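You operate a simulated robot arm through the tools that you are given. There is no shell and no other tool. Be economical: measure what you need, move in short steps, check, and stop when the job is done.

You are at the controls of a simulated robot arm. One attempt, no reset.

TASK
Fit the reference lens that the job card names.
Fine: beam closed for the swap and open again after; the old one in its slot, the clamp screw tight. Where these are worked on the way, their far stop is far enough and under half their travel is too little: clamp screw.

Only the result counts: the job must be done as asked and must still hold three seconds after the hand-in. Knocking over, shifting, dropping, spilling or breaking anything else fails it.

THE ROBOT
A 6-joint arm with a two-finger parallel gripper on a trunk, on a base that drives. Base frame: it is fixed to the floor where the robot stands at the start and does not move with it; the origin is under the middle of the robot, x ahead of it, y to its left, z up. Readings come in cm, rad, newtons and seconds.
With the tool pointing down near the work surface it reaches from about 26 to 68 cm from the robot's upright axis, wherever it stands. Its first joint turns from -2.897 to 2.897 rad. Places, roughly: beam filter knob [80, -20, 90]; beam shutter lever [80, -20, 120]; blue tip knob [80, -40, 110]; carriage brake [20, -170, 90]; carriage fine knob [20, -160, 90]; case screw [0, 60, 80]; clamp screw [80, -40, 110]; computer key [10, 40, 30]; interferometer [110, -10, 110]; interferometer mount [90, -50, 100]; invert key [60, 10, 80]; laser key [80, -20, 110]; main switch [80, -20, 100]; mask key [50, 20, 80]; mean key [60, 20, 80]; measure key [50, 10, 80]. Payload 4.1 kg.
The tool frame sits at the grasp point between the pads (the TCP): z along the fingers, y along the line on which they close. The tips reach 2.3 cm beyond it. Largest opening 9.4 cm; finger width 3.8, thickness 1; the body of the gripper, 5.4 by 9.6 cm, starts 3.9 cm behind the TCP.
Orientation is told as [roll, pitch, yaw] about the base's x, y, z axes, in that order, counted from this pose: with the fingers straight down and closing along the base's y, the tool's x points along the base's -x, its y along +y and its z along -z.

THE INTERFACE
- The arm moves only by the tool send_rows. Its argument "series" is a list of rows, each a list of 7 numbers: the shift along the base's x, y, z in cm, then the turn, a rotation vector about the base's x, y, z in rad, then the opening, from 0 (shut) to 1 (fully open). In form: [[tx, ty, tz, ax, ay, az, fingers], ...]. A call has 1 to 20 rows; each row shifts and turns the commanded pose from where the row before left it. Rows are played at 5 a second. More than 5 cm and 0.15 rad between two rows, or a gripper value outside its range, and nothing of the call is played. A pose out of reach is approached as far as the arm can. The call stops where the force on the tool passes 90 N (or 10 N more than at its start, if that is more) or the arm is blocked; 0.2 s more then pass. The fingers move at their own pace (about 4.5 cm/s each) and stop on an object; they squeeze with about 30 N. The grip force told is the motor's: it shows also when the fingers shut on nothing. Time passes only in rows, and 0.2 s behind the last, so rows that do not move let the fingers close. The reply holds the time, the measured pose of the TCP, the force on the tool along the base axes, the opening and the grip force, in the units named above and with some noise, with the torque about the TCP (base axes, N m) and any sound that the robot's microphone picked up, and new pictures: "pictures" is both (left out), scene, wrist or none.
- Cameras (640 x 400 px; columns grow to the right, rows downward): "scene" is now at [1.83, 20.86, 131.82]; the picture's right is [0.48, -0.88, 0.00], its down [-0.58, -0.32, -0.75] and it looks along [0.66, 0.36, -0.66] (base axes); focal length 214 px, centre (320, 200). "wrist" rides on the gripper at [8.6, 1.6, -7.4] in the tool frame; the picture's right is [-0.18, 0.98, 0.00], its down [-0.58, -0.11, -0.81] and it looks along [-0.79, -0.15, 0.59] (tool axes); focal length 243 px, centre (320, 200). There is no depth. A picture from a camera that has moved, and an enlarged one, comes with that camera's place and axes in the base frame and with its lens. The place of the scene camera against the robot may be out by one fixed shift of up to 1.2 cm in any direction.
- lift_body(by): slides the trunk up (or, below 0, down) by that many cm; the arm and the scene camera ride with it, the base frame stays. It gives what a move gives, with no picture.
- drive_base(legs): drives the robot by 1 to 6 legs, each [ahead, turn to the left] in cm and rad, along the robot's own axes; the way and the turn of a leg run together, so that a leg with both is an arc; at most 150 cm and 3.142 rad a leg. The arm and the cameras ride along, it lands a little off, and it stops where it bumps. It gives what a move gives, and a new picture of the scene camera.
- aim_head(pan, tilt): turns the head with the scene camera to pan (to the left, within 2.705 rad either way) and tilt (down, from -0.506 to 1.204), counted from straight ahead of the robot. It gives what a move gives, and a new picture of the scene camera.
- enlarge(camera, box): a new picture of the part [left, top, right, bottom] of that camera's present view, enlarged. It takes no simulated time.
- close_job(): hands the job in; it is judged then, once.

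Work in short steps. Places have to be worked out from the pictures, the camera data and where the tool is seen: move nearer, look again, correct. Check each grasp and each placing, and mend what went wrong. You have 120 turns and 260 pictures in all, those below and enlarged ones among them. Open the gripper and draw the arm clear of the work before you hand the job in, unless the task says otherwise; then end with one line.

The tools are called after "Call:" by a JSON object that holds its "name" and its "arguments". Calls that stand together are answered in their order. send_rows: Moves the arm, as the interface text tells. Its arguments: {"type":"object","properties":{"series":{"type":"array"},"pictures":{"type":"string","enum":["both","scene","wrist","none"]}},"required":["series"]} The other tools are called the same way: lift_body (by) slides the trunk up or down; drive_base (legs) drives the base; aim_head (pan, tilt) turns the head that bears the scene camera; enlarge (camera, box) takes an enlarged picture of a part of a camera's view; close_job () hands the job in.

At the start:

```text
time: 0.0
ee_pos: [42.75, -7.92, 99.9]
tcp_rot: [-0.002, 0.0, -0.001]
contact_force: [0.5, 0.3, -0.3]
torque: [0.02, 0.0, -0.02]
finger_gap: 9.42
grip_force: 0.2
trunk travel left (down, up): [-27.5, 31.5]
robot x, y, heading: [0.09, -0.34, 0.001]
head pan, tilt: [0.499, 0.723]
```

scene: 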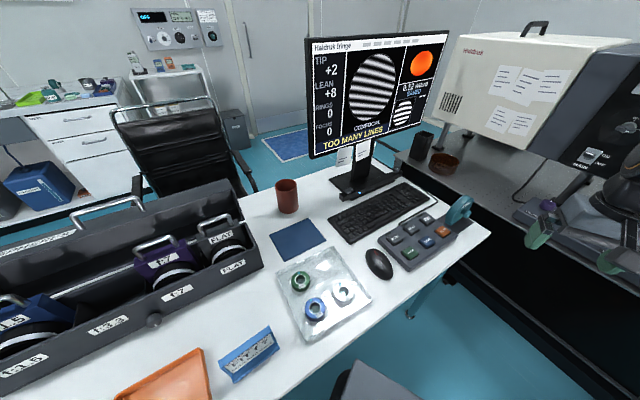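
wrist: 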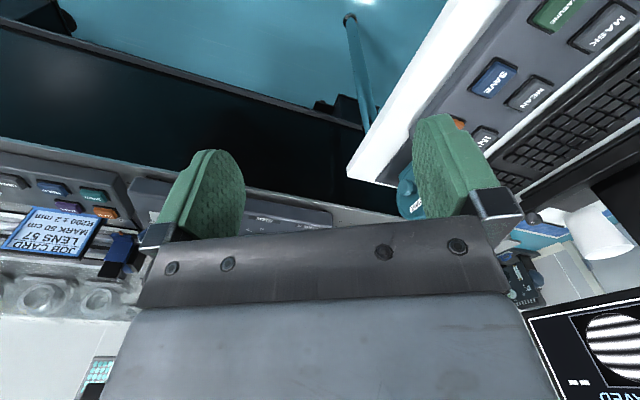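

The wrist picture shows a job card and the scene shows a case with lenses on the left. I look around first: towards the interferometer, and at the job card enlarged.

Call:
{"name": "enlarge", "arguments": {"camera": "wrist", "box": [0, 140, 160, 300]}}

Call:
{"name": "aim_head", "arguments": {"pan": -0.4, "tilt": 0.35}}

```text
2.50 times, centred on (80, 220) of wrist
camera zoom: at [34.17, -6.33, 107.34], right [0.18, 0.98, 0.0], down [0.58, -0.11, 0.81], along [0.79, -0.15, -0.59], focal length 606 px, centre (920, 150)
```

zoom: 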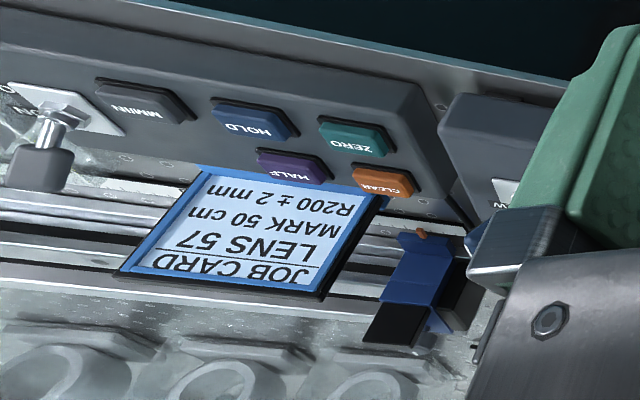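

```text
time: 1.2
ee_pos: [42.71, -7.94, 100.01]
tcp_rot: [0.0, -0.001, 0.001]
contact_force: [0.2, -1.0, -0.4]
torque: [0.01, 0.03, 0.0]
finger_gap: 9.42
grip_force: 0.2
trunk travel left (down, up): [-27.5, 31.5]
robot x, y, heading: [-0.2, -0.51, -0.004]
head pan, tilt: [-0.4, 0.351]
camera scene: at [3.04, 13.22, 135.15], right [-0.39, -0.92, 0.0], down [-0.32, 0.13, -0.94], along [0.87, -0.36, -0.34], focal length 214 px, centre (320, 200)
```

scene: 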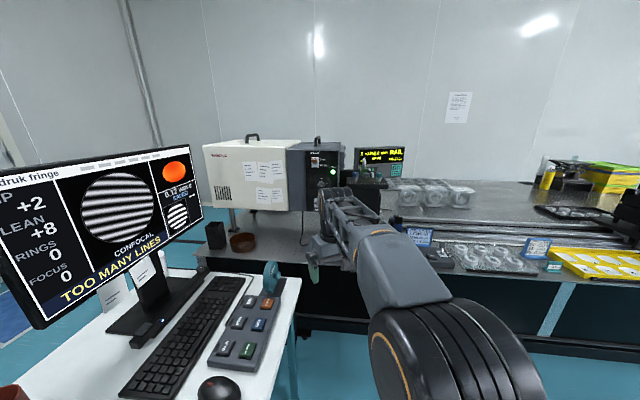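

The job card says LENS 57, mark 50 cm, R200±2 mm; the reference (f-number) may be on another notice or card. I enlarge the notices and cards.

Call:
{"name": "enlarge", "arguments": {"camera": "scene", "box": [200, 130, 360, 230]}}

Call:
{"name": "enlarge", "arguments": {"camera": "scene", "box": [340, 130, 500, 280]}}

Call:
{"name": "enlarge", "arguments": {"camera": "scene", "box": [440, 80, 480, 130]}}

Call:
{"name": "enlarge", "arguments": {"camera": "scene", "box": [480, 160, 640, 290]}}

Call:
{"name": "enlarge", "arguments": {"camera": "scene", "box": [0, 130, 220, 350]}}

```text
4.00 times, centred on (280, 180) of scene
camera zoom: at [3.04, 13.22, 135.15], right [-0.39, -0.92, 0.0], down [-0.32, 0.13, -0.94], along [0.87, -0.36, -0.34], focal length 858 px, centre (480, 280)
```

zoom: 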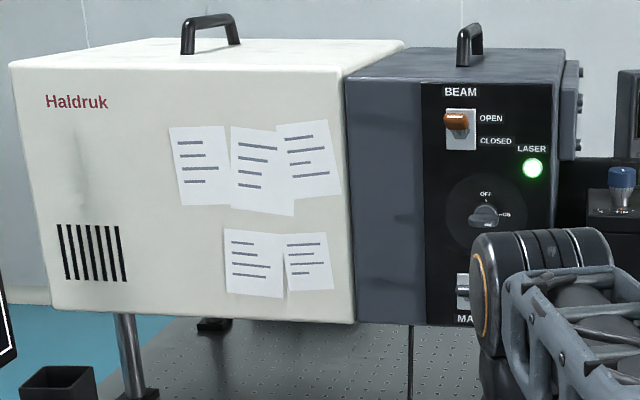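

```text
2.67 times, centred on (420, 205) of scene
camera zoom: at [3.04, 13.22, 135.15], right [-0.39, -0.92, 0.0], down [-0.32, 0.13, -0.94], along [0.87, -0.36, -0.34], focal length 572 px, centre (53, 187)
```

zoom: 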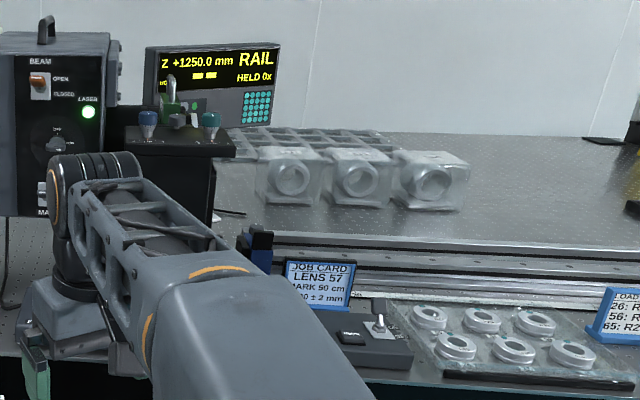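

```text
8.00 times, centred on (460, 105) of scene
camera zoom: at [3.04, 13.22, 135.15], right [-0.39, -0.92, 0.0], down [-0.32, 0.13, -0.94], along [0.87, -0.36, -0.34], focal length 1716 px, centre (-800, 960)
```

zoom: 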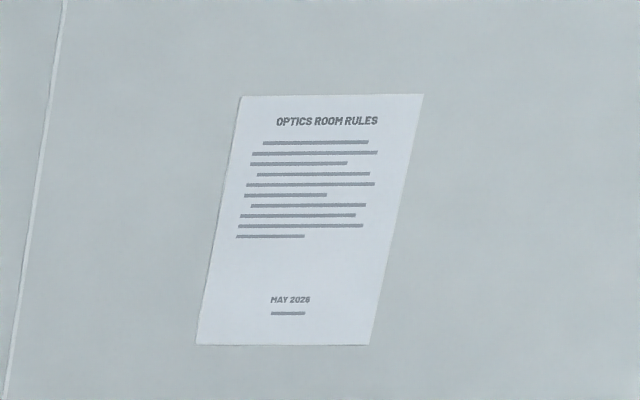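

```text
3.08 times, centred on (560, 225) of scene
camera zoom: at [3.04, 13.22, 135.15], right [-0.39, -0.92, 0.0], down [-0.32, 0.13, -0.94], along [0.87, -0.36, -0.34], focal length 660 px, centre (-418, 123)
```

zoom: 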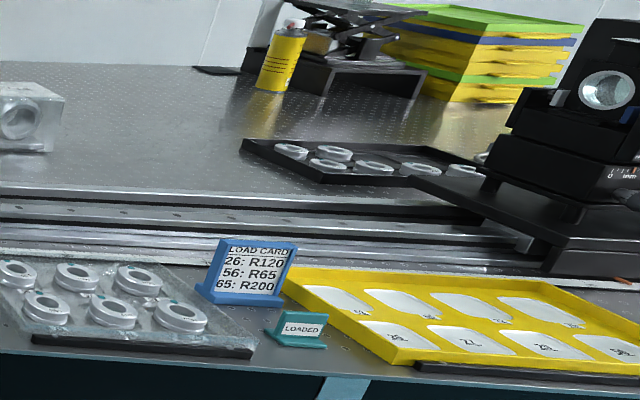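

```text
1.82 times, centred on (110, 240) of scene
camera zoom: at [3.04, 13.22, 135.15], right [-0.39, -0.92, 0.0], down [-0.32, 0.13, -0.94], along [0.87, -0.36, -0.34], focal length 390 px, centre (702, 127)
```

zoom: 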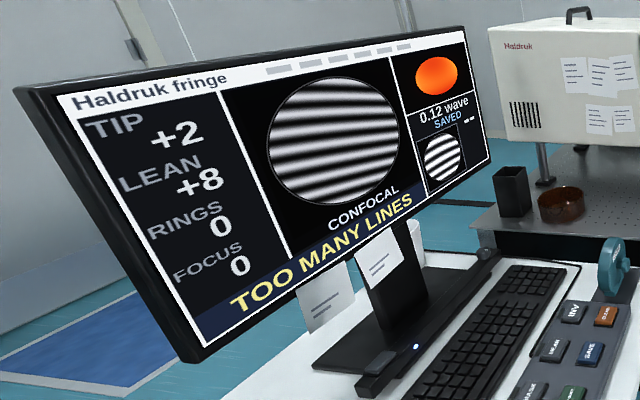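

The beam lever is seen (OPEN up). I look for a card naming the reference lens: the blue stand on the desk and the case labels.

Call:
{"name": "aim_head", "arguments": {"pan": 0.9, "tilt": 0.8}}

```text
time: 2.7
ee_pos: [42.7, -7.86, 99.93]
tcp_rot: [-0.001, 0.0, 0.001]
contact_force: [1.1, -0.8, 0.4]
torque: [0.01, -0.01, -0.04]
finger_gap: 9.39
grip_force: 0.0
trunk travel left (down, up): [-27.5, 31.5]
robot x, y, heading: [-0.06, -0.18, 0.002]
head pan, tilt: [0.901, 0.799]
camera scene: at [-0.53, 23.15, 131.19], right [0.78, -0.62, 0.0], down [-0.45, -0.56, -0.7], along [0.43, 0.55, -0.72], focal length 214 px, centre (320, 200)
```

scene: 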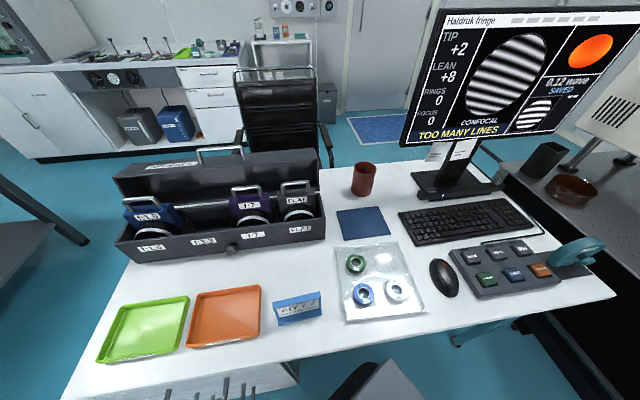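

Call:
{"name": "enlarge", "arguments": {"camera": "scene", "box": [100, 140, 340, 280]}}

Call:
{"name": "enlarge", "arguments": {"camera": "scene", "box": [250, 230, 450, 340]}}

Call:
{"name": "enlarge", "arguments": {"camera": "scene", "box": [400, 120, 500, 200]}}

```text
2.67 times, centred on (220, 210) of scene
camera zoom: at [-0.53, 23.15, 131.19], right [0.78, -0.62, 0.0], down [-0.45, -0.56, -0.7], along [0.43, 0.55, -0.72], focal length 572 px, centre (587, 173)
```

zoom: 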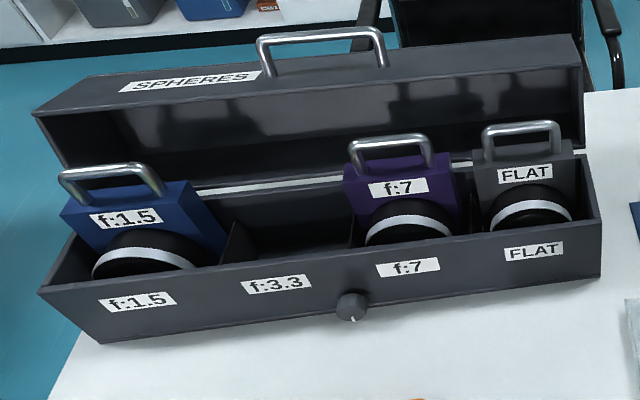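

```text
3.20 times, centred on (350, 285) of scene
camera zoom: at [-0.53, 23.15, 131.19], right [0.78, -0.62, 0.0], down [-0.45, -0.56, -0.7], along [0.43, 0.55, -0.72], focal length 686 px, centre (224, -72)
```

zoom: 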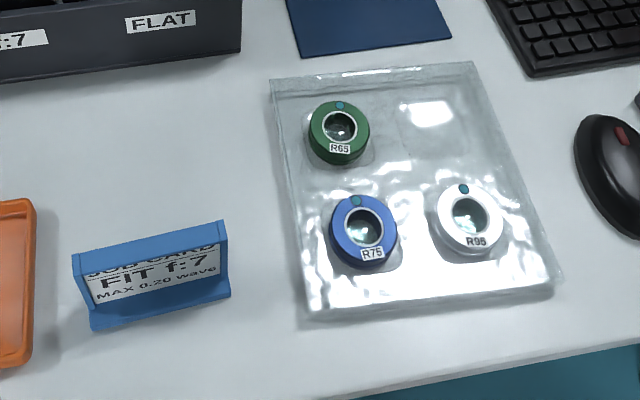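

```text
5.00 times, centred on (450, 160) of scene
camera zoom: at [-0.53, 23.15, 131.19], right [0.78, -0.62, 0.0], down [-0.45, -0.56, -0.7], along [0.43, 0.55, -0.72], focal length 1072 px, centre (-330, 400)
```

zoom: 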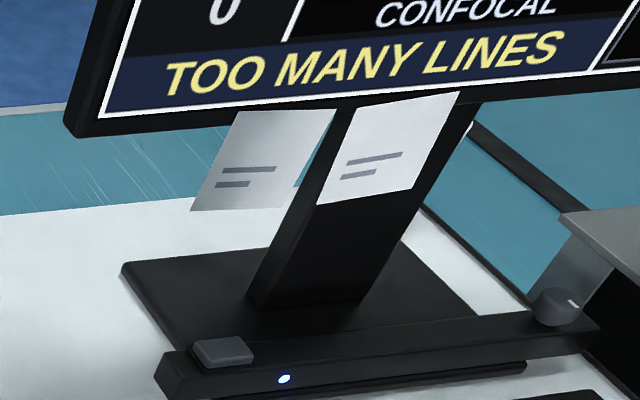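

The desk card says "FIT f:7"; the f:3.3 slot is empty, so f:3.3 is on the instrument. I turn the base to face the bench squarely and look at the mount.

Call:
{"name": "drive_base", "arguments": {"legs": [[0, -0.52]]}}

Call:
{"name": "aim_head", "arguments": {"pan": 0.0, "tilt": 0.5}}

```text
time: 4.5
ee_pos: [33.23, -28.27, 99.9]
tcp_rot: [-0.001, 0.001, -0.523]
contact_force: [-0.5, -0.7, 0.3]
torque: [0.0, -0.02, -0.02]
finger_gap: 9.42
grip_force: 0.0
trunk travel left (down, up): [-27.5, 31.5]
robot x, y, heading: [0.19, -0.2, -0.524]
head pan, tilt: [0.901, 0.799]
camera scene: at [11.04, 20.59, 131.18], right [0.37, -0.93, 0.0], down [-0.67, -0.27, -0.7], along [0.65, 0.26, -0.72], focal length 214 px, centre (320, 200)
```

scene: 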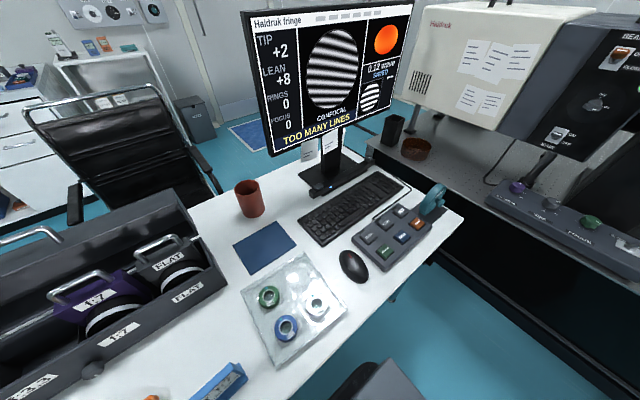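

```text
time: 5.7
ee_pos: [33.0, -28.26, 99.91]
tcp_rot: [0.001, 0.0, -0.521]
contact_force: [0.5, 0.0, 0.3]
torque: [-0.01, 0.0, 0.01]
finger_gap: 9.39
grip_force: 0.1
trunk travel left (down, up): [-27.5, 31.5]
robot x, y, heading: [-0.02, -0.51, -0.519]
head pan, tilt: [0.0, 0.499]
camera scene: at [11.44, 13.08, 133.78], right [-0.5, -0.87, 0.0], down [-0.42, 0.24, -0.88], along [0.76, -0.44, -0.48], focal length 214 px, centre (320, 200)
```

scene: 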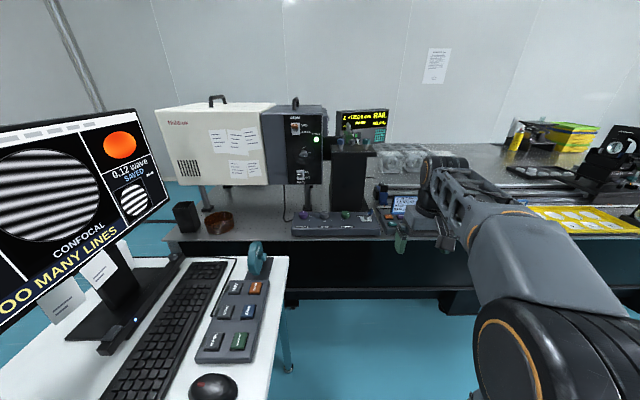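

Call:
{"name": "enlarge", "arguments": {"camera": "scene", "box": [260, 90, 420, 190]}}

Call:
{"name": "enlarge", "arguments": {"camera": "scene", "box": [260, 170, 420, 270]}}

```text
4.00 times, centred on (340, 140) of scene
camera zoom: at [11.44, 13.08, 133.78], right [-0.5, -0.87, 0.0], down [-0.42, 0.24, -0.88], along [0.76, -0.44, -0.48], focal length 858 px, centre (240, 440)
```

zoom: 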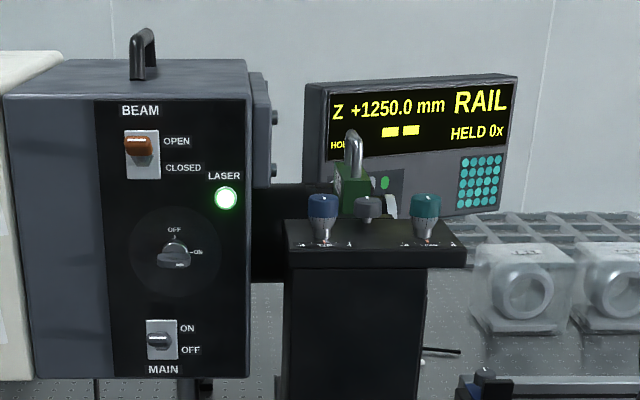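

```text
4.00 times, centred on (340, 220) of scene
camera zoom: at [11.44, 13.08, 133.78], right [-0.5, -0.87, 0.0], down [-0.42, 0.24, -0.88], along [0.76, -0.44, -0.48], focal length 858 px, centre (240, 120)
```

zoom: 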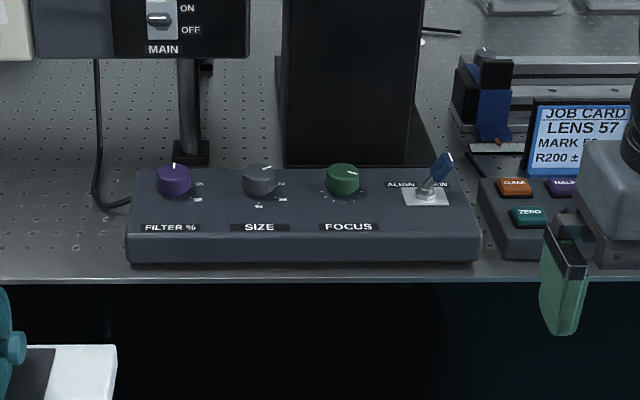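

I judge in robot axes (f ahead, l left, heading -0.52): lever f≈82 l≈26 z≈120; lens handle f≈102 l≈4 z≈118; clamp knob f≈92 l≈4 z≈112; bench edge f≈65. Raise the trunk and drive nearer.

Call:
{"name": "lift_body", "arguments": {"by": 18}}

Call:
{"name": "drive_base", "arguments": {"legs": [[22, 0]]}}

```text
time: 7.7
ee_pos: [33.27, -28.19, 118.0]
tcp_rot: [0.001, 0.0, -0.521]
contact_force: [0.2, -0.4, 0.1]
torque: [-0.02, 0.02, 0.0]
finger_gap: 9.43
grip_force: 0.0
trunk travel left (down, up): [-45.5, 13.5]
robot x, y, heading: [-0.4, -0.15, -0.519]
head pan, tilt: [0.0, 0.499]
```

```text
time: 9.4
ee_pos: [52.43, -39.35, 117.95]
tcp_rot: [0.001, 0.001, -0.524]
contact_force: [0.0, 0.4, -0.7]
torque: [0.02, -0.03, 0.03]
finger_gap: 9.4
grip_force: 0.0
trunk travel left (down, up): [-45.5, 13.5]
robot x, y, heading: [19.15, -11.13, -0.523]
head pan, tilt: [0.0, 0.499]
camera scene: at [30.64, 2.0, 151.78], right [-0.5, -0.87, 0.0], down [-0.41, 0.24, -0.88], along [0.76, -0.44, -0.48], focal length 214 px, centre (320, 200)
```

scene: 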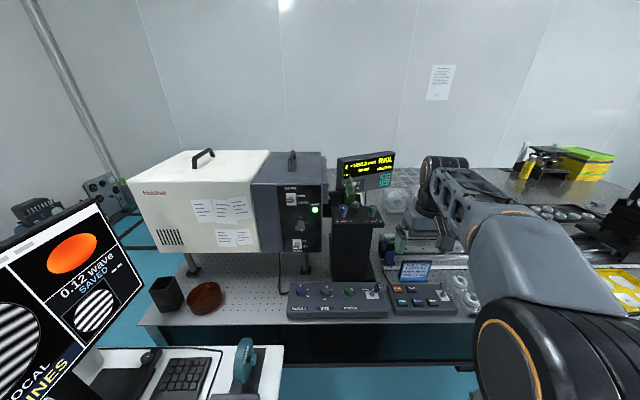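

Call:
{"name": "enlarge", "arguments": {"camera": "scene", "box": [320, 150, 420, 230]}}

Call:
{"name": "enlarge", "arguments": {"camera": "scene", "box": [240, 150, 340, 230]}}

Call:
{"name": "enlarge", "arguments": {"camera": "wrist", "box": [0, 0, 640, 400]}}

```text
5.00 times, centred on (370, 190) of scene
camera zoom: at [30.64, 2.0, 151.78], right [-0.5, -0.87, 0.0], down [-0.41, 0.24, -0.88], along [0.76, -0.44, -0.48], focal length 1072 px, centre (70, 250)
```

zoom: 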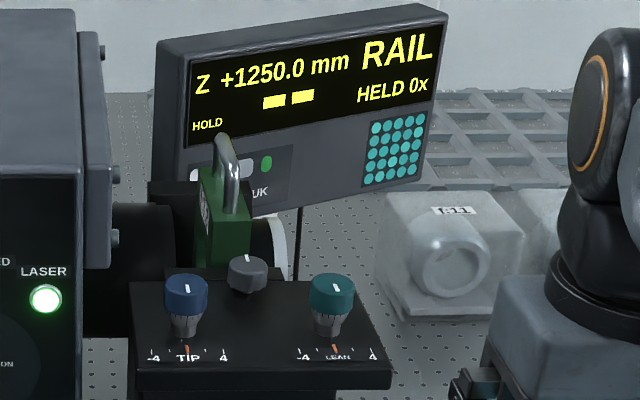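

```text
5.00 times, centred on (290, 190) of scene
camera zoom: at [30.64, 2.0, 151.78], right [-0.5, -0.87, 0.0], down [-0.41, 0.24, -0.88], along [0.76, -0.44, -0.48], focal length 1072 px, centre (470, 250)
```

zoom: 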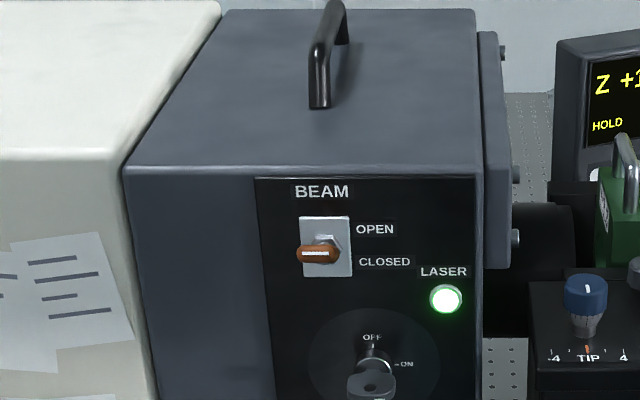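

```text
1.00 times, centred on (320, 200) of wrist (not enlarged: the box is as wide or as high as the picture)
camera zoom: at [45.75, -33.67, 125.33], right [0.65, 0.76, 0.0], down [0.45, -0.39, 0.81], along [0.61, -0.52, -0.59], focal length 243 px, centre (320, 200)
```

zoom: 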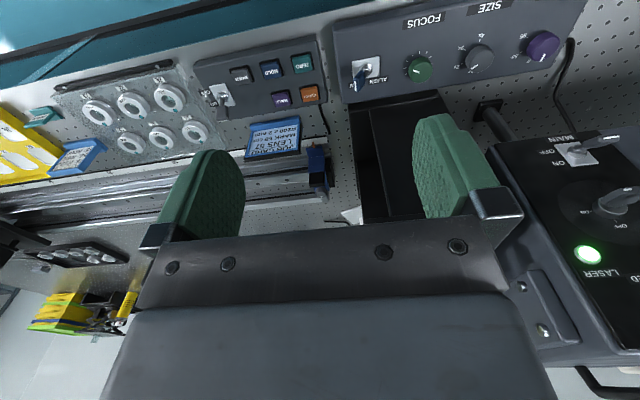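

Triangulated: lever tip ≈(84.4,-18.6,120.4), clamp knob ≈(85,-45,111.3), bail ≈(97,-52,116). Bench edge is at f≈68; look down to see how much room the base has.

Call:
{"name": "aim_head", "arguments": {"pan": 0.3, "tilt": 1.2}}

```text
time: 10.5
ee_pos: [52.27, -39.33, 117.99]
tcp_rot: [0.0, 0.0, -0.523]
contact_force: [0.3, 0.4, 0.1]
torque: [0.02, -0.03, 0.03]
finger_gap: 9.41
grip_force: 0.1
trunk travel left (down, up): [-45.5, 13.5]
robot x, y, heading: [19.33, -11.17, -0.524]
head pan, tilt: [0.3, 1.201]
camera scene: at [28.19, 5.33, 146.42], right [-0.22, -0.97, 0.0], down [-0.91, 0.21, -0.36], along [0.35, -0.08, -0.93], focal length 214 px, centre (320, 200)
```

scene: 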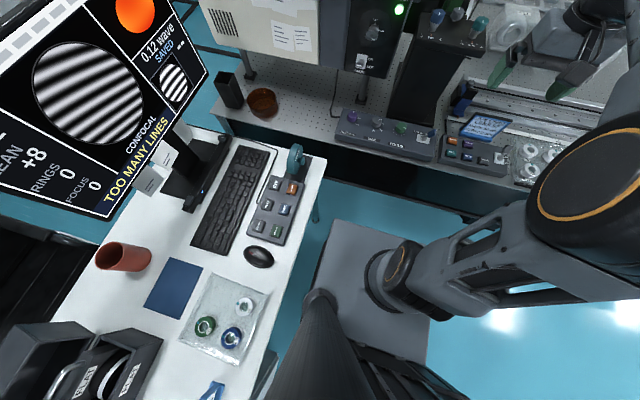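

The deck's front is about 24 cm ahead of the axis and the apron about 47 cm ahead, so roughly 18 cm more is safe. First I swing the arm left and up towards the lever side, then drive.

Call:
{"name": "send_rows", "arguments": {"series": [[0, 4.5, 1, 0, 0, 0, 1], [0, 4.5, 1, 0, 0, 0, 1], [0, 4.5, 1, 0, 0, 0, 1], [0, 4.5, 1, 0, 0, 0, 1], [0, 4.5, 0, 0, 0, 0, 1], [0, 4.5, 0, 0, 0, 0, 1]], "pictures": "none"}}

Call:
{"name": "drive_base", "arguments": {"legs": [[18, 0]]}}

Call:
{"name": "aim_head", "arguments": {"pan": 0.1, "tilt": 0.7}}

```text
time: 11.9
ee_pos: [52.47, -12.26, 122.13]
tcp_rot: [0.0, -0.001, -0.524]
contact_force: [-0.3, 0.0, -0.5]
torque: [0.03, 0.02, 0.0]
finger_gap: 9.39
grip_force: 0.0
trunk travel left (down, up): [-45.5, 13.5]
robot x, y, heading: [19.1, -11.26, -0.528]
head pan, tilt: [0.3, 1.201]
```

```text
time: 13.4
ee_pos: [67.86, -21.22, 121.88]
tcp_rot: [0.002, -0.001, -0.522]
contact_force: [0.6, -0.2, 0.4]
torque: [0.01, -0.05, 0.02]
finger_gap: 9.38
grip_force: 0.0
trunk travel left (down, up): [-45.5, 13.5]
robot x, y, heading: [34.36, -20.1, -0.527]
head pan, tilt: [0.3, 1.201]
camera scene: at [43.59, -3.55, 146.41], right [-0.22, -0.98, 0.0], down [-0.91, 0.21, -0.36], along [0.35, -0.08, -0.93], focal length 214 px, centre (320, 200)
```

scene: 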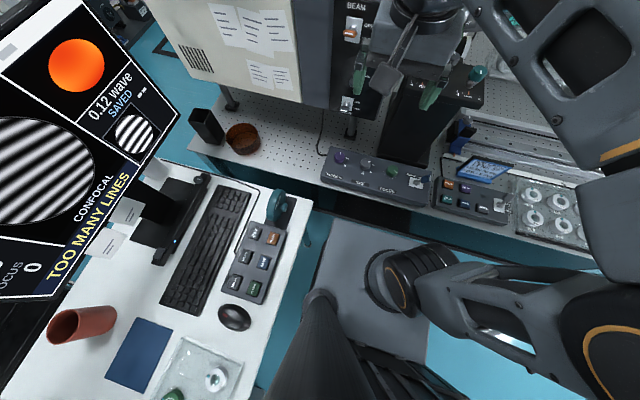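

```text
time: 14.3
ee_pos: [67.86, -21.2, 122.1]
tcp_rot: [0.0, 0.0, -0.522]
contact_force: [0.2, 0.7, -0.1]
torque: [-0.02, -0.02, 0.02]
finger_gap: 9.39
grip_force: 0.1
trunk travel left (down, up): [-45.5, 13.5]
robot x, y, heading: [34.41, -20.41, -0.522]
head pan, tilt: [0.099, 0.7]
camera scene: at [45.85, -5.79, 150.0], right [-0.41, -0.91, 0.0], down [-0.59, 0.26, -0.76], along [0.7, -0.31, -0.64], focal length 214 px, centre (320, 200)
```

scene: 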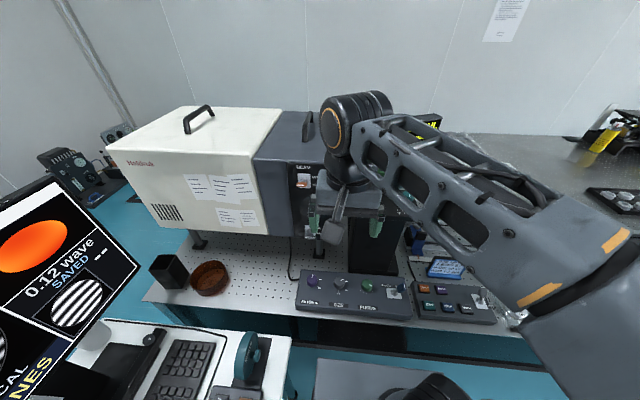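

Call:
{"name": "enlarge", "arguments": {"camera": "wrist", "box": [0, 0, 640, 400]}}

Call:
{"name": "enlarge", "arguments": {"camera": "scene", "box": [270, 145, 350, 195]}}

```text
1.00 times, centred on (320, 200) of wrist (not enlarged: the box is as wide or as high as the picture)
camera zoom: at [61.29, -15.52, 129.34], right [0.65, 0.76, 0.0], down [0.45, -0.38, 0.81], along [0.61, -0.52, -0.59], focal length 243 px, centre (320, 200)
```

zoom: 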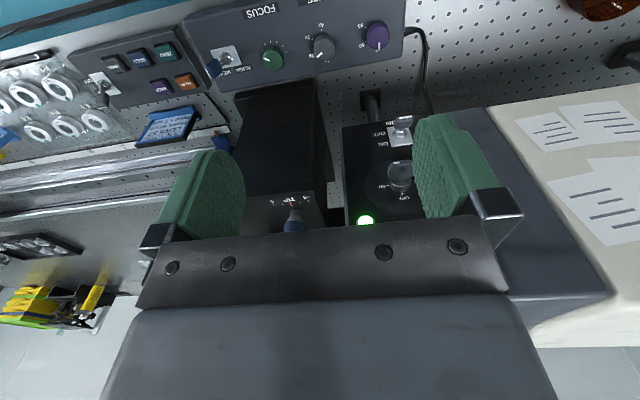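

```text
8.00 times, centred on (310, 170) of scene
camera zoom: at [45.85, -5.79, 150.0], right [-0.41, -0.91, 0.0], down [-0.59, 0.26, -0.76], along [0.7, -0.31, -0.64], focal length 1716 px, centre (400, 440)
```

zoom: 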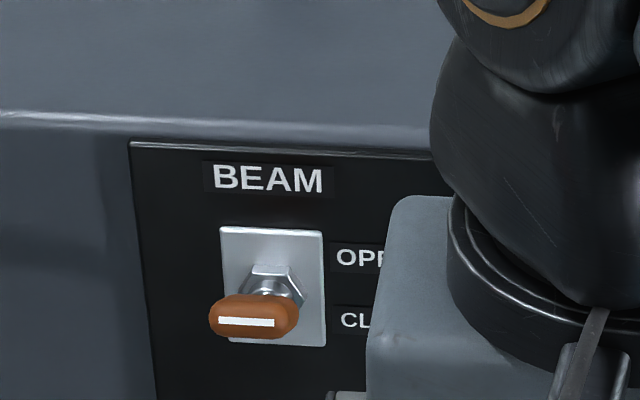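

Lever tip ≈(85.1,-18.4,120.4), pivot ≈(89,-20.7,118.5): it points up = open. I shut the fingers, rise, and go above the tip.

Call:
{"name": "send_rows", "arguments": {"series": [[0, 0, 2, 0, 0, 0, 0], [0, 0, 2, 0, 0, 0, 0], [4, 0.8, 0, 0, 0, 0, 0], [4, 0.8, 0, 0, 0, 0, 0], [4, 0.8, 0, 0, 0, 0, 0], [4.2, 0.8, 0, 0, 0, 0, 0], [0, 0, 0, 0, 0, 0, 0]]}}

Call:
{"name": "enlarge", "arguments": {"camera": "scene", "box": [250, 120, 370, 220]}}

```text
time: 15.9
ee_pos: [84.21, -17.74, 125.88]
tcp_rot: [0.001, -0.001, -0.521]
contact_force: [0.8, 0.3, -0.6]
torque: [-0.01, 0.0, -0.01]
finger_gap: 0.0
grip_force: 30.1
trunk travel left (down, up): [-45.5, 13.5]
robot x, y, heading: [34.59, -20.49, -0.519]
head pan, tilt: [0.099, 0.7]
camera scene: at [45.88, -5.78, 150.01], right [-0.41, -0.91, 0.0], down [-0.59, 0.26, -0.76], along [0.7, -0.31, -0.64], focal length 214 px, centre (320, 200)
camera wrist: at [77.6, -12.17, 133.26], right [0.65, 0.76, 0.0], down [0.45, -0.38, 0.81], along [0.61, -0.52, -0.59], focal length 243 px, centre (320, 200)
```

scene: 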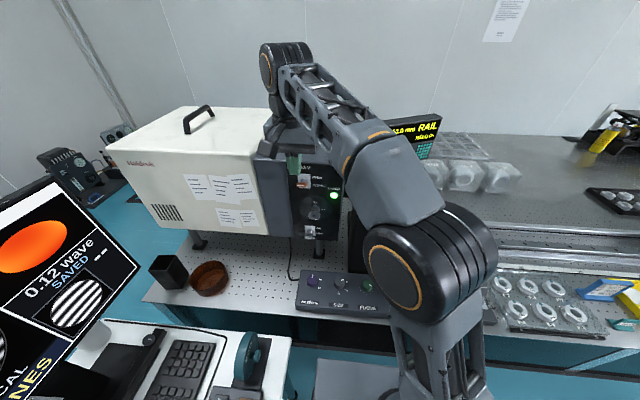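
wrist: 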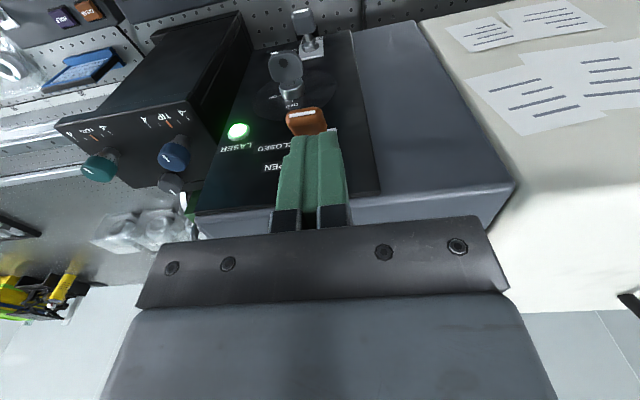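

```text
4.00 times, centred on (310, 170) of scene
camera zoom: at [45.88, -5.78, 150.01], right [-0.41, -0.91, 0.0], down [-0.59, 0.26, -0.76], along [0.7, -0.31, -0.64], focal length 858 px, centre (360, 320)
```

zoom: 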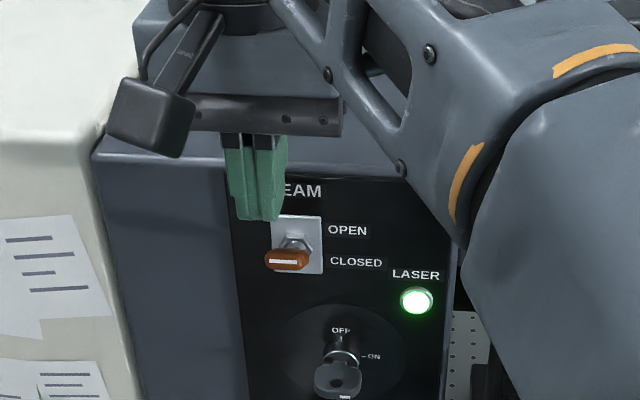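

Wrist ray puts the lever tip at ≈(83.9,-18.8), so 1 cm more to the right. I shift and press down gradually.

Call:
{"name": "send_rows", "arguments": {"series": [[-0.5, -0.9, 0, 0, 0, 0, 0], [0, 0, -1.5, 0, 0, 0, 0], [0, 0, -1.5, 0, 0, 0, 0], [0, 0, -1, 0, 0, 0, 0], [0, 0, -1, 0, 0, 0, 0], [0, 0, -1, 0, 0, 0, 0], [0, 0, -0.8, 0, 0, 0, 0], [0, 0, 0, 0, 0, 0, 0]]}}

Call:
{"name": "enlarge", "arguments": {"camera": "scene", "box": [250, 120, 370, 220]}}

```text
time: 17.9
ee_pos: [83.42, -18.91, 120.43]
tcp_rot: [0.022, -0.033, -0.522]
contact_force: [-8.0, 1.2, 21.3]
torque: [-0.23, -0.13, -0.11]
finger_gap: 0.01
grip_force: 30.1
trunk travel left (down, up): [-45.5, 13.5]
robot x, y, heading: [34.55, -20.35, -0.521]
head pan, tilt: [0.099, 0.7]
stopped in row 8: the force on the tool passed its limit at 90 N (the readings are from after the stop); the commanded pose is now the measured one
camera scene: at [45.55, -5.77, 149.9], right [-0.41, -0.91, 0.0], down [-0.59, 0.26, -0.77], along [0.7, -0.31, -0.64], focal length 214 px, centre (320, 200)
camera wrist: at [76.67, -13.22, 127.59], right [0.65, 0.76, 0.03], down [0.42, -0.39, 0.82], along [0.64, -0.52, -0.57], focal length 243 px, centre (320, 200)
```

scene: 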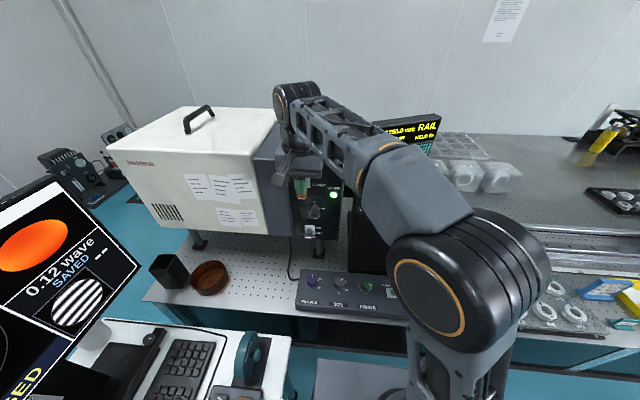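
wrist: 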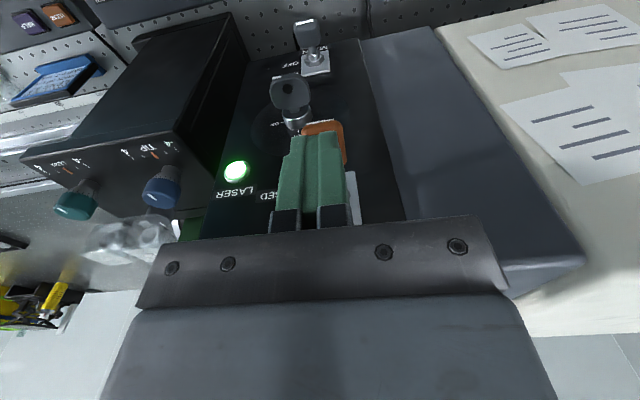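

```text
4.00 times, centred on (310, 170) of scene
camera zoom: at [45.55, -5.77, 149.9], right [-0.41, -0.91, 0.0], down [-0.59, 0.26, -0.77], along [0.7, -0.31, -0.64], focal length 858 px, centre (360, 320)
```

zoom: 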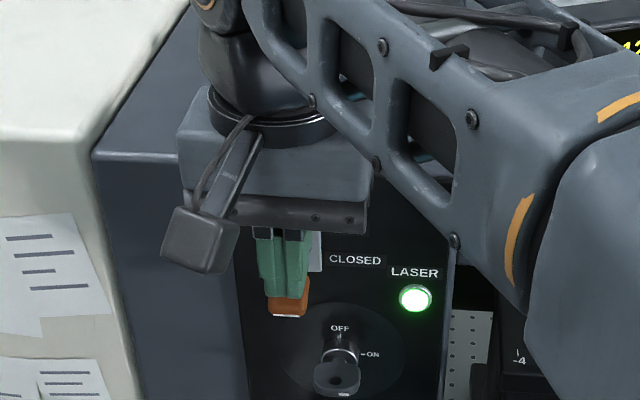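

The lever has snapped down to CLOSED (the screen shows "...CKED"). I back off upward and away, levelling the tool, then look at the mount.

Call:
{"name": "send_rows", "arguments": {"series": [[0, 0, 2, 0, 0, 0, 0], [0, 0, 4, -0.02, 0.03, 0, 0], [-3.5, 2, 3, 0, 0, 0, 0.5], [-4, 2, 0, 0, 0, 0, 1], [-4, 2, 0, 0, 0, 0, 1], [-4, 2, 0, 0, 0, 0, 1], [0, 0, 0, 0, 0, 0, 1]], "pictures": "scene"}}

Call:
{"name": "enlarge", "arguments": {"camera": "scene", "box": [260, 110, 460, 235]}}

```text
refused: row 3 steps farther than a row can; nothing moved
```

```text
3.20 times, centred on (360, 172) of scene
camera zoom: at [45.55, -5.77, 149.9], right [-0.41, -0.91, 0.0], down [-0.59, 0.26, -0.77], along [0.7, -0.31, -0.64], focal length 686 px, centre (192, 288)
```

zoom: 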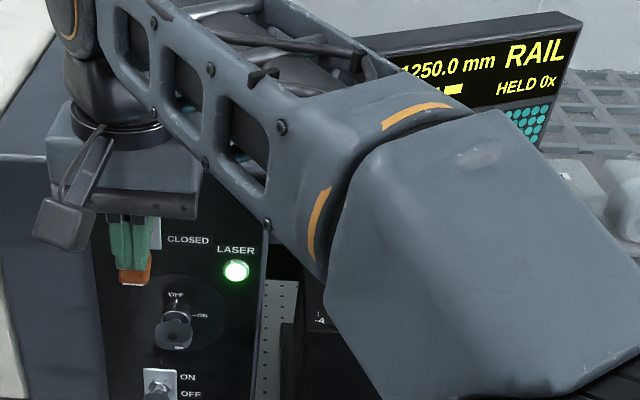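

Call:
{"name": "send_rows", "arguments": {"series": [[0, 0, 2, 0, 0, 0, 0], [0, 0, 4, -0.02, 0.03, 0, 0], [-2.5, 1.5, 3, 0, 0, 0, 0.5], [-4, 2, 0, 0, 0, 0, 1], [-3.5, -2, 2, 0, 0, 0, 1], [-2.5, -4, 0, 0, 0, 0, 1], [-2.5, -4, 0, 0, 0, 0, 1], [-1.5, -4, 0, 0, 0, 0, 1], [0, 0, 0, 0, 0, 0, 1]]}}

```text
time: 19.9
ee_pos: [67.28, -29.49, 131.34]
tcp_rot: [-0.014, -0.012, -0.521]
contact_force: [0.0, 0.0, 0.3]
torque: [0.04, -0.02, 0.01]
finger_gap: 9.41
grip_force: 0.0
trunk travel left (down, up): [-45.5, 13.5]
robot x, y, heading: [34.78, -19.81, -0.526]
head pan, tilt: [0.099, 0.7]
camera scene: at [45.87, -5.81, 150.01], right [-0.41, -0.91, 0.0], down [-0.59, 0.26, -0.76], along [0.7, -0.31, -0.64], focal length 214 px, centre (320, 200)
camera wrist: at [60.64, -23.72, 138.61], right [0.65, 0.76, -0.01], down [0.45, -0.37, 0.81], along [0.61, -0.53, -0.58], focal length 243 px, centre (320, 200)
```

scene: 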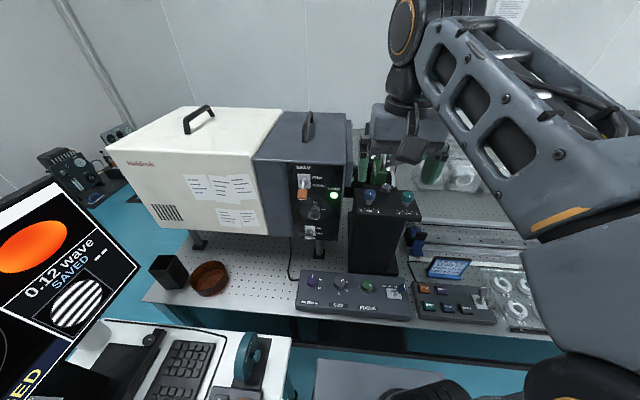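
wrist: 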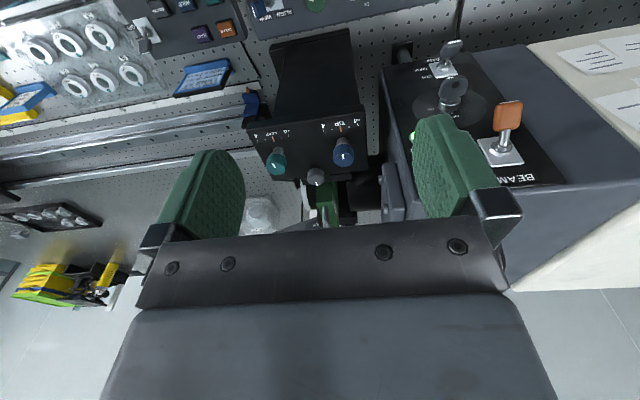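

Call:
{"name": "enlarge", "arguments": {"camera": "wrist", "box": [240, 120, 400, 240]}}

Call:
{"name": "enlarge", "arguments": {"camera": "scene", "box": [340, 130, 460, 220]}}

```text
3.33 times, centred on (320, 180) of wrist
camera zoom: at [60.64, -23.72, 138.61], right [0.65, 0.76, -0.01], down [0.45, -0.37, 0.81], along [0.61, -0.53, -0.58], focal length 809 px, centre (320, 267)
```

zoom: 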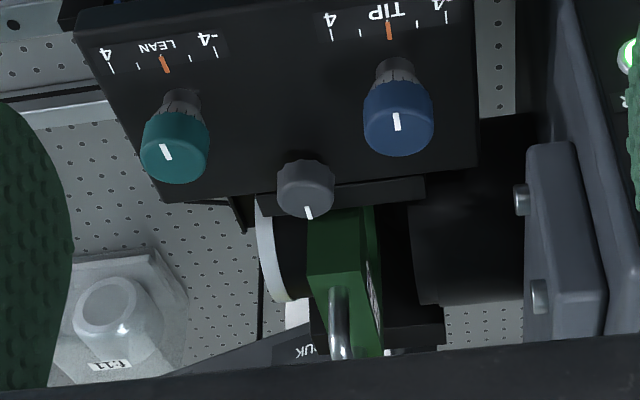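

```text
4.44 times, centred on (400, 175) of scene
camera zoom: at [45.87, -5.81, 150.01], right [-0.41, -0.91, 0.0], down [-0.59, 0.26, -0.76], along [0.7, -0.31, -0.64], focal length 953 px, centre (-36, 311)
```

zoom: 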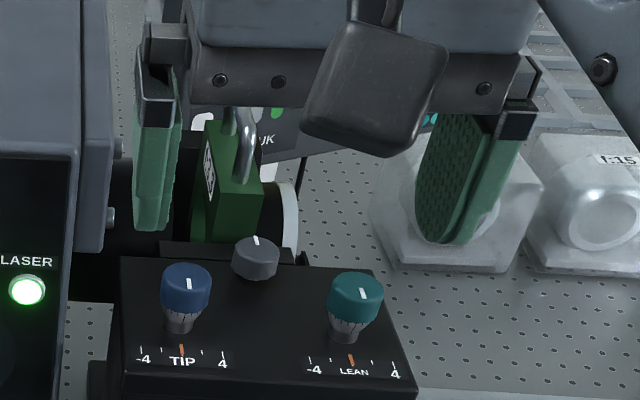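

Clamp knob has a vertical axis with a white mark; it sits just in front of the lens body. I move the tool over it, still high, for a closer wrist look.

Call:
{"name": "send_rows", "arguments": {"series": [[3, -3.4, -1, 0.007, 0.006, 0, 1], [3, -3.4, -1, 0.007, 0.006, 0, 1], [3, -3.4, -1, 0, 0, 0, 0.6], [3, -3.4, -1, 0, 0, 0, 0.6], [0, 0, -1, 0, 0, 0, 0.6], [0, 0, 0, 0, 0, 0, 0.6]], "pictures": "wrist"}}

Call:
{"name": "enlarge", "arguments": {"camera": "wrist", "box": [220, 60, 420, 220]}}

Call:
{"name": "enlarge", "arguments": {"camera": "scene", "box": [340, 130, 460, 220]}}

```text
time: 21.3
ee_pos: [79.45, -42.95, 126.09]
tcp_rot: [-0.008, 0.003, -0.522]
contact_force: [0.3, -0.5, 0.0]
torque: [-0.02, 0.02, -0.01]
finger_gap: 5.66
grip_force: 0.1
trunk travel left (down, up): [-45.5, 13.5]
robot x, y, heading: [34.46, -20.34, -0.525]
head pan, tilt: [0.099, 0.7]
camera wrist: at [72.91, -37.39, 133.44], right [0.65, 0.76, -0.01], down [0.46, -0.38, 0.8], along [0.61, -0.53, -0.59], focal length 243 px, centre (320, 200)
```

wrist: 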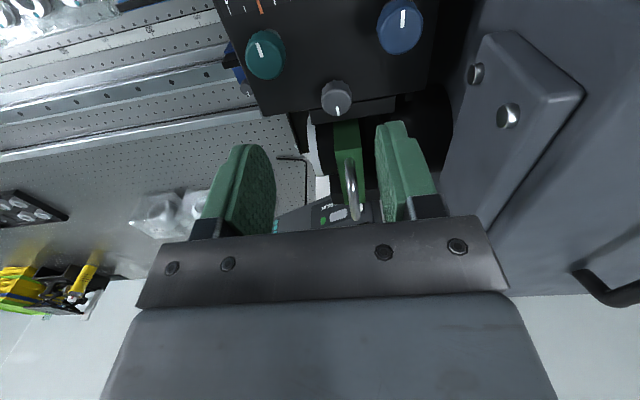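

```text
2.50 times, centred on (320, 140) of wrist
camera zoom: at [72.91, -37.39, 133.44], right [0.65, 0.76, -0.01], down [0.46, -0.38, 0.8], along [0.61, -0.53, -0.59], focal length 606 px, centre (320, 350)
```

zoom: 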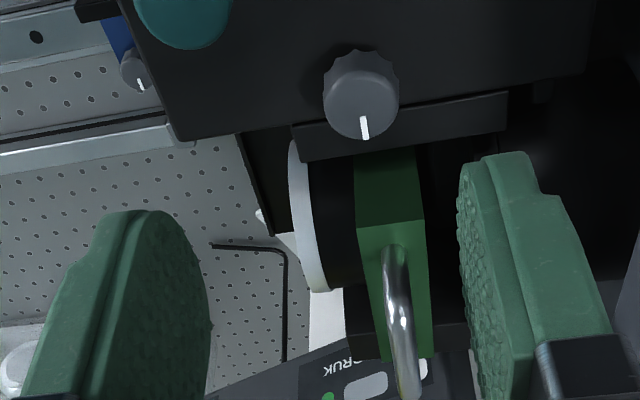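

```text
4.44 times, centred on (400, 175) of scene
camera zoom: at [45.85, -5.78, 150.01], right [-0.41, -0.91, 0.0], down [-0.59, 0.26, -0.77], along [0.7, -0.31, -0.64], focal length 953 px, centre (-36, 311)
```

zoom: 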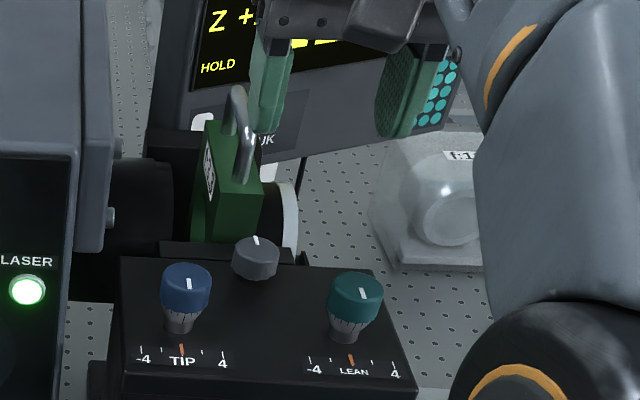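

Two wrist views give the clamp knob top centre ≈(84.1,-45.2), z≈111.6, about 3 cm across; the lens body begins ~5 cm behind it. I move over it with a 5 cm opening and descend part way.

Call:
{"name": "send_rows", "arguments": {"series": [[2.3, -1.1, -3, 0.004, -0.002, 0, 0.55], [2.35, -1.15, -3, 0.004, -0.001, 0, 0.55], [0, 0, -3, 0, 0, 0, 0.55], [0, 0, -1.5, 0, 0, 0, 0.55], [0, 0, 0, 0, 0, 0, 0.55]]}}

Call:
{"name": "enlarge", "arguments": {"camera": "wrist", "box": [220, 80, 420, 220]}}

```text
time: 22.5
ee_pos: [84.05, -45.2, 115.58]
tcp_rot: [-0.001, 0.009, -0.523]
contact_force: [-0.7, -0.5, 0.3]
torque: [0.01, 0.01, 0.02]
finger_gap: 5.15
grip_force: 0.0
trunk travel left (down, up): [-45.5, 13.5]
robot x, y, heading: [34.93, -19.96, -0.519]
head pan, tilt: [0.099, 0.7]
camera scene: at [45.89, -5.81, 150.01], right [-0.41, -0.91, 0.0], down [-0.59, 0.26, -0.76], along [0.7, -0.31, -0.64], focal length 214 px, centre (320, 200)
camera wrist: at [77.49, -39.59, 123.01], right [0.65, 0.76, 0.0], down [0.46, -0.39, 0.8], along [0.61, -0.52, -0.6], focal length 243 px, centre (320, 200)
```

scene: 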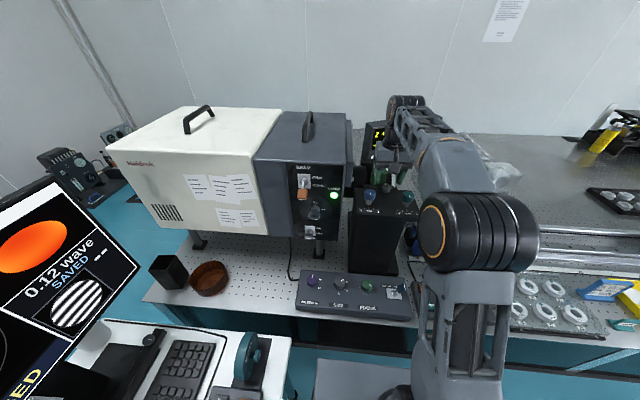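
wrist: 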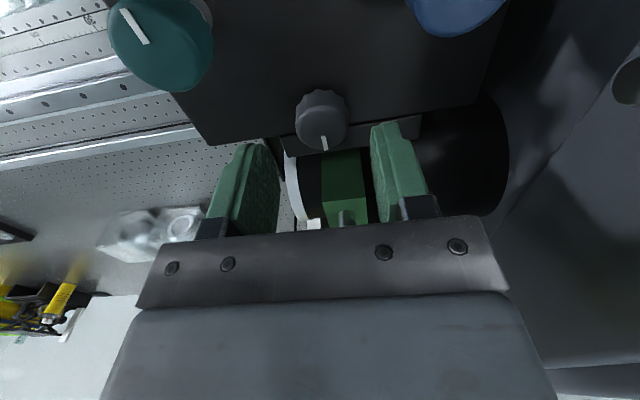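

```text
2.86 times, centred on (320, 150) of wrist
camera zoom: at [77.49, -39.59, 123.01], right [0.65, 0.76, 0.0], down [0.46, -0.39, 0.8], along [0.61, -0.52, -0.6], focal length 693 px, centre (320, 343)
```

zoom: 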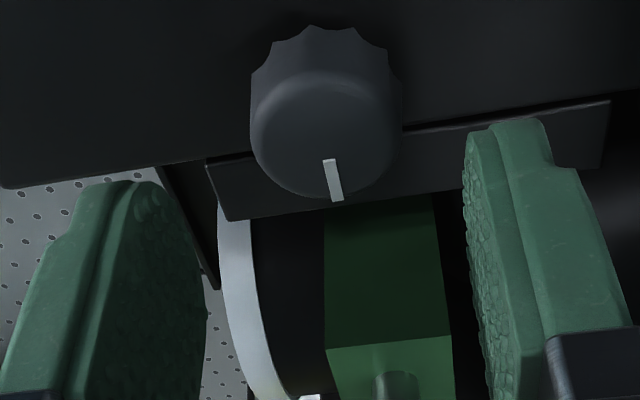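

Knob centre confirmed at ≈(84.1,-45.1,111.6). Descend 2.9 cm and close on it.

Call:
{"name": "send_rows", "arguments": {"series": [[0, 0.05, -1, 0, -0.005, 0, 0.55], [0, 0, -1, 0, 0, 0, 0.55], [0, 0, -0.9, 0, 0, 0, 0.55], [0, 0, 0, 0, 0, 0, 0.2], [0, 0, 0, 0, 0, 0, 0.2], [0, 0, 0, 0, 0, 0, 0.2]], "pictures": "wrist"}}

```text
time: 23.9
ee_pos: [84.1, -44.96, 112.73]
tcp_rot: [0.003, 0.004, -0.519]
contact_force: [2.8, 5.6, -1.6]
torque: [-0.35, -0.02, 0.01]
finger_gap: 2.88
grip_force: 44.8
trunk travel left (down, up): [-45.5, 13.5]
robot x, y, heading: [34.84, -20.01, -0.525]
head pan, tilt: [0.099, 0.7]
camera wrist: at [77.48, -39.39, 120.15], right [0.65, 0.76, 0.0], down [0.45, -0.39, 0.8], along [0.61, -0.52, -0.59], focal length 243 px, centre (320, 200)
```

wrist: 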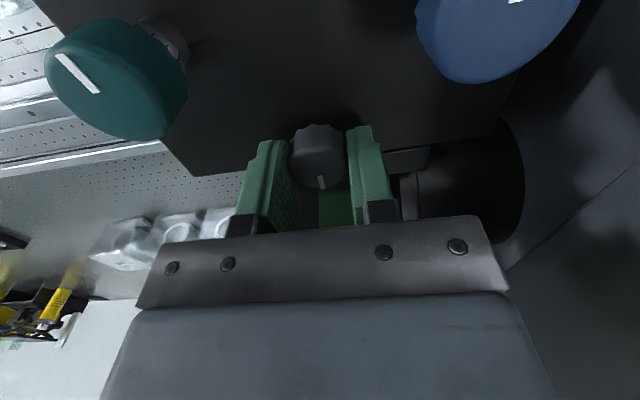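

Knob gripped (gap 2.9). I turn counter-clockwise (seen from above) by about 0.6 rad and watch the torque.

Call:
{"name": "send_rows", "arguments": {"series": [[0, 0, 0, 0, 0, 0.1, 0.2], [0, 0, 0, 0, 0, 0.12, 0.2], [0, 0, 0, 0, 0, 0.12, 0.2], [0, 0, 0, 0, 0, 0.12, 0.2], [0, 0, 0, 0, 0, 0.12, 0.2], [0, 0, 0, 0, 0, 0, 0.2]], "pictures": "wrist"}}

```text
time: 25.3
ee_pos: [84.24, -44.82, 112.91]
tcp_rot: [0.002, 0.006, 0.062]
contact_force: [7.7, 26.4, -2.7]
torque: [0.04, 0.33, -0.19]
finger_gap: 2.83
grip_force: 44.9
trunk travel left (down, up): [-45.5, 13.5]
robot x, y, heading: [34.39, -20.3, -0.523]
head pan, tilt: [0.099, 0.7]
camera wrist: at [75.55, -43.76, 120.26], right [0.12, 0.99, 0.0], down [0.59, -0.07, 0.8], along [0.8, -0.1, -0.6], focal length 243 px, centre (320, 200)
```

wrist: 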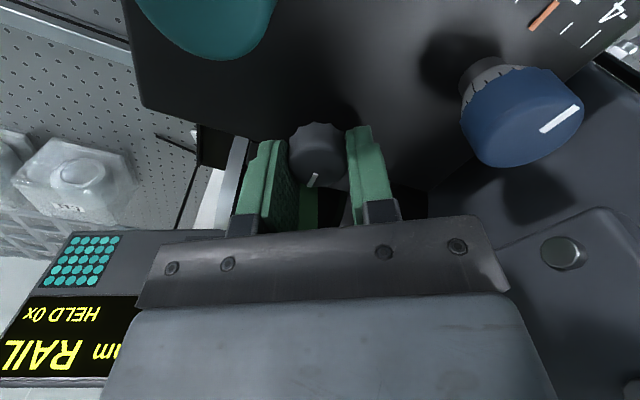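

Call:
{"name": "enlarge", "arguments": {"camera": "wrist", "box": [260, 110, 380, 210]}}

Call:
{"name": "enlarge", "arguments": {"camera": "scene", "box": [340, 130, 460, 220]}}

```text
4.00 times, centred on (320, 160) of wrist
camera zoom: at [75.55, -43.76, 120.26], right [0.12, 0.99, 0.0], down [0.59, -0.07, 0.8], along [0.8, -0.1, -0.6], focal length 970 px, centre (320, 360)
```

zoom: 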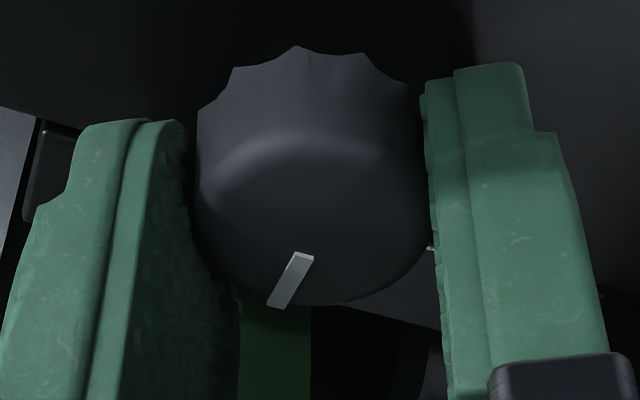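

```text
4.44 times, centred on (400, 175) of scene
camera zoom: at [46.0, -5.33, 149.95], right [-0.41, -0.91, 0.0], down [-0.59, 0.26, -0.77], along [0.7, -0.31, -0.64], focal length 953 px, centre (-36, 311)
```

zoom: 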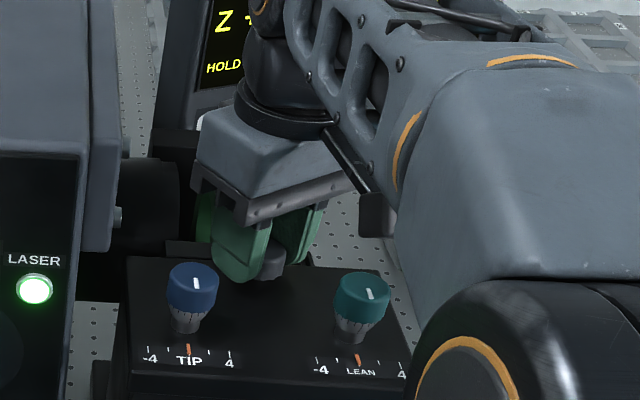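

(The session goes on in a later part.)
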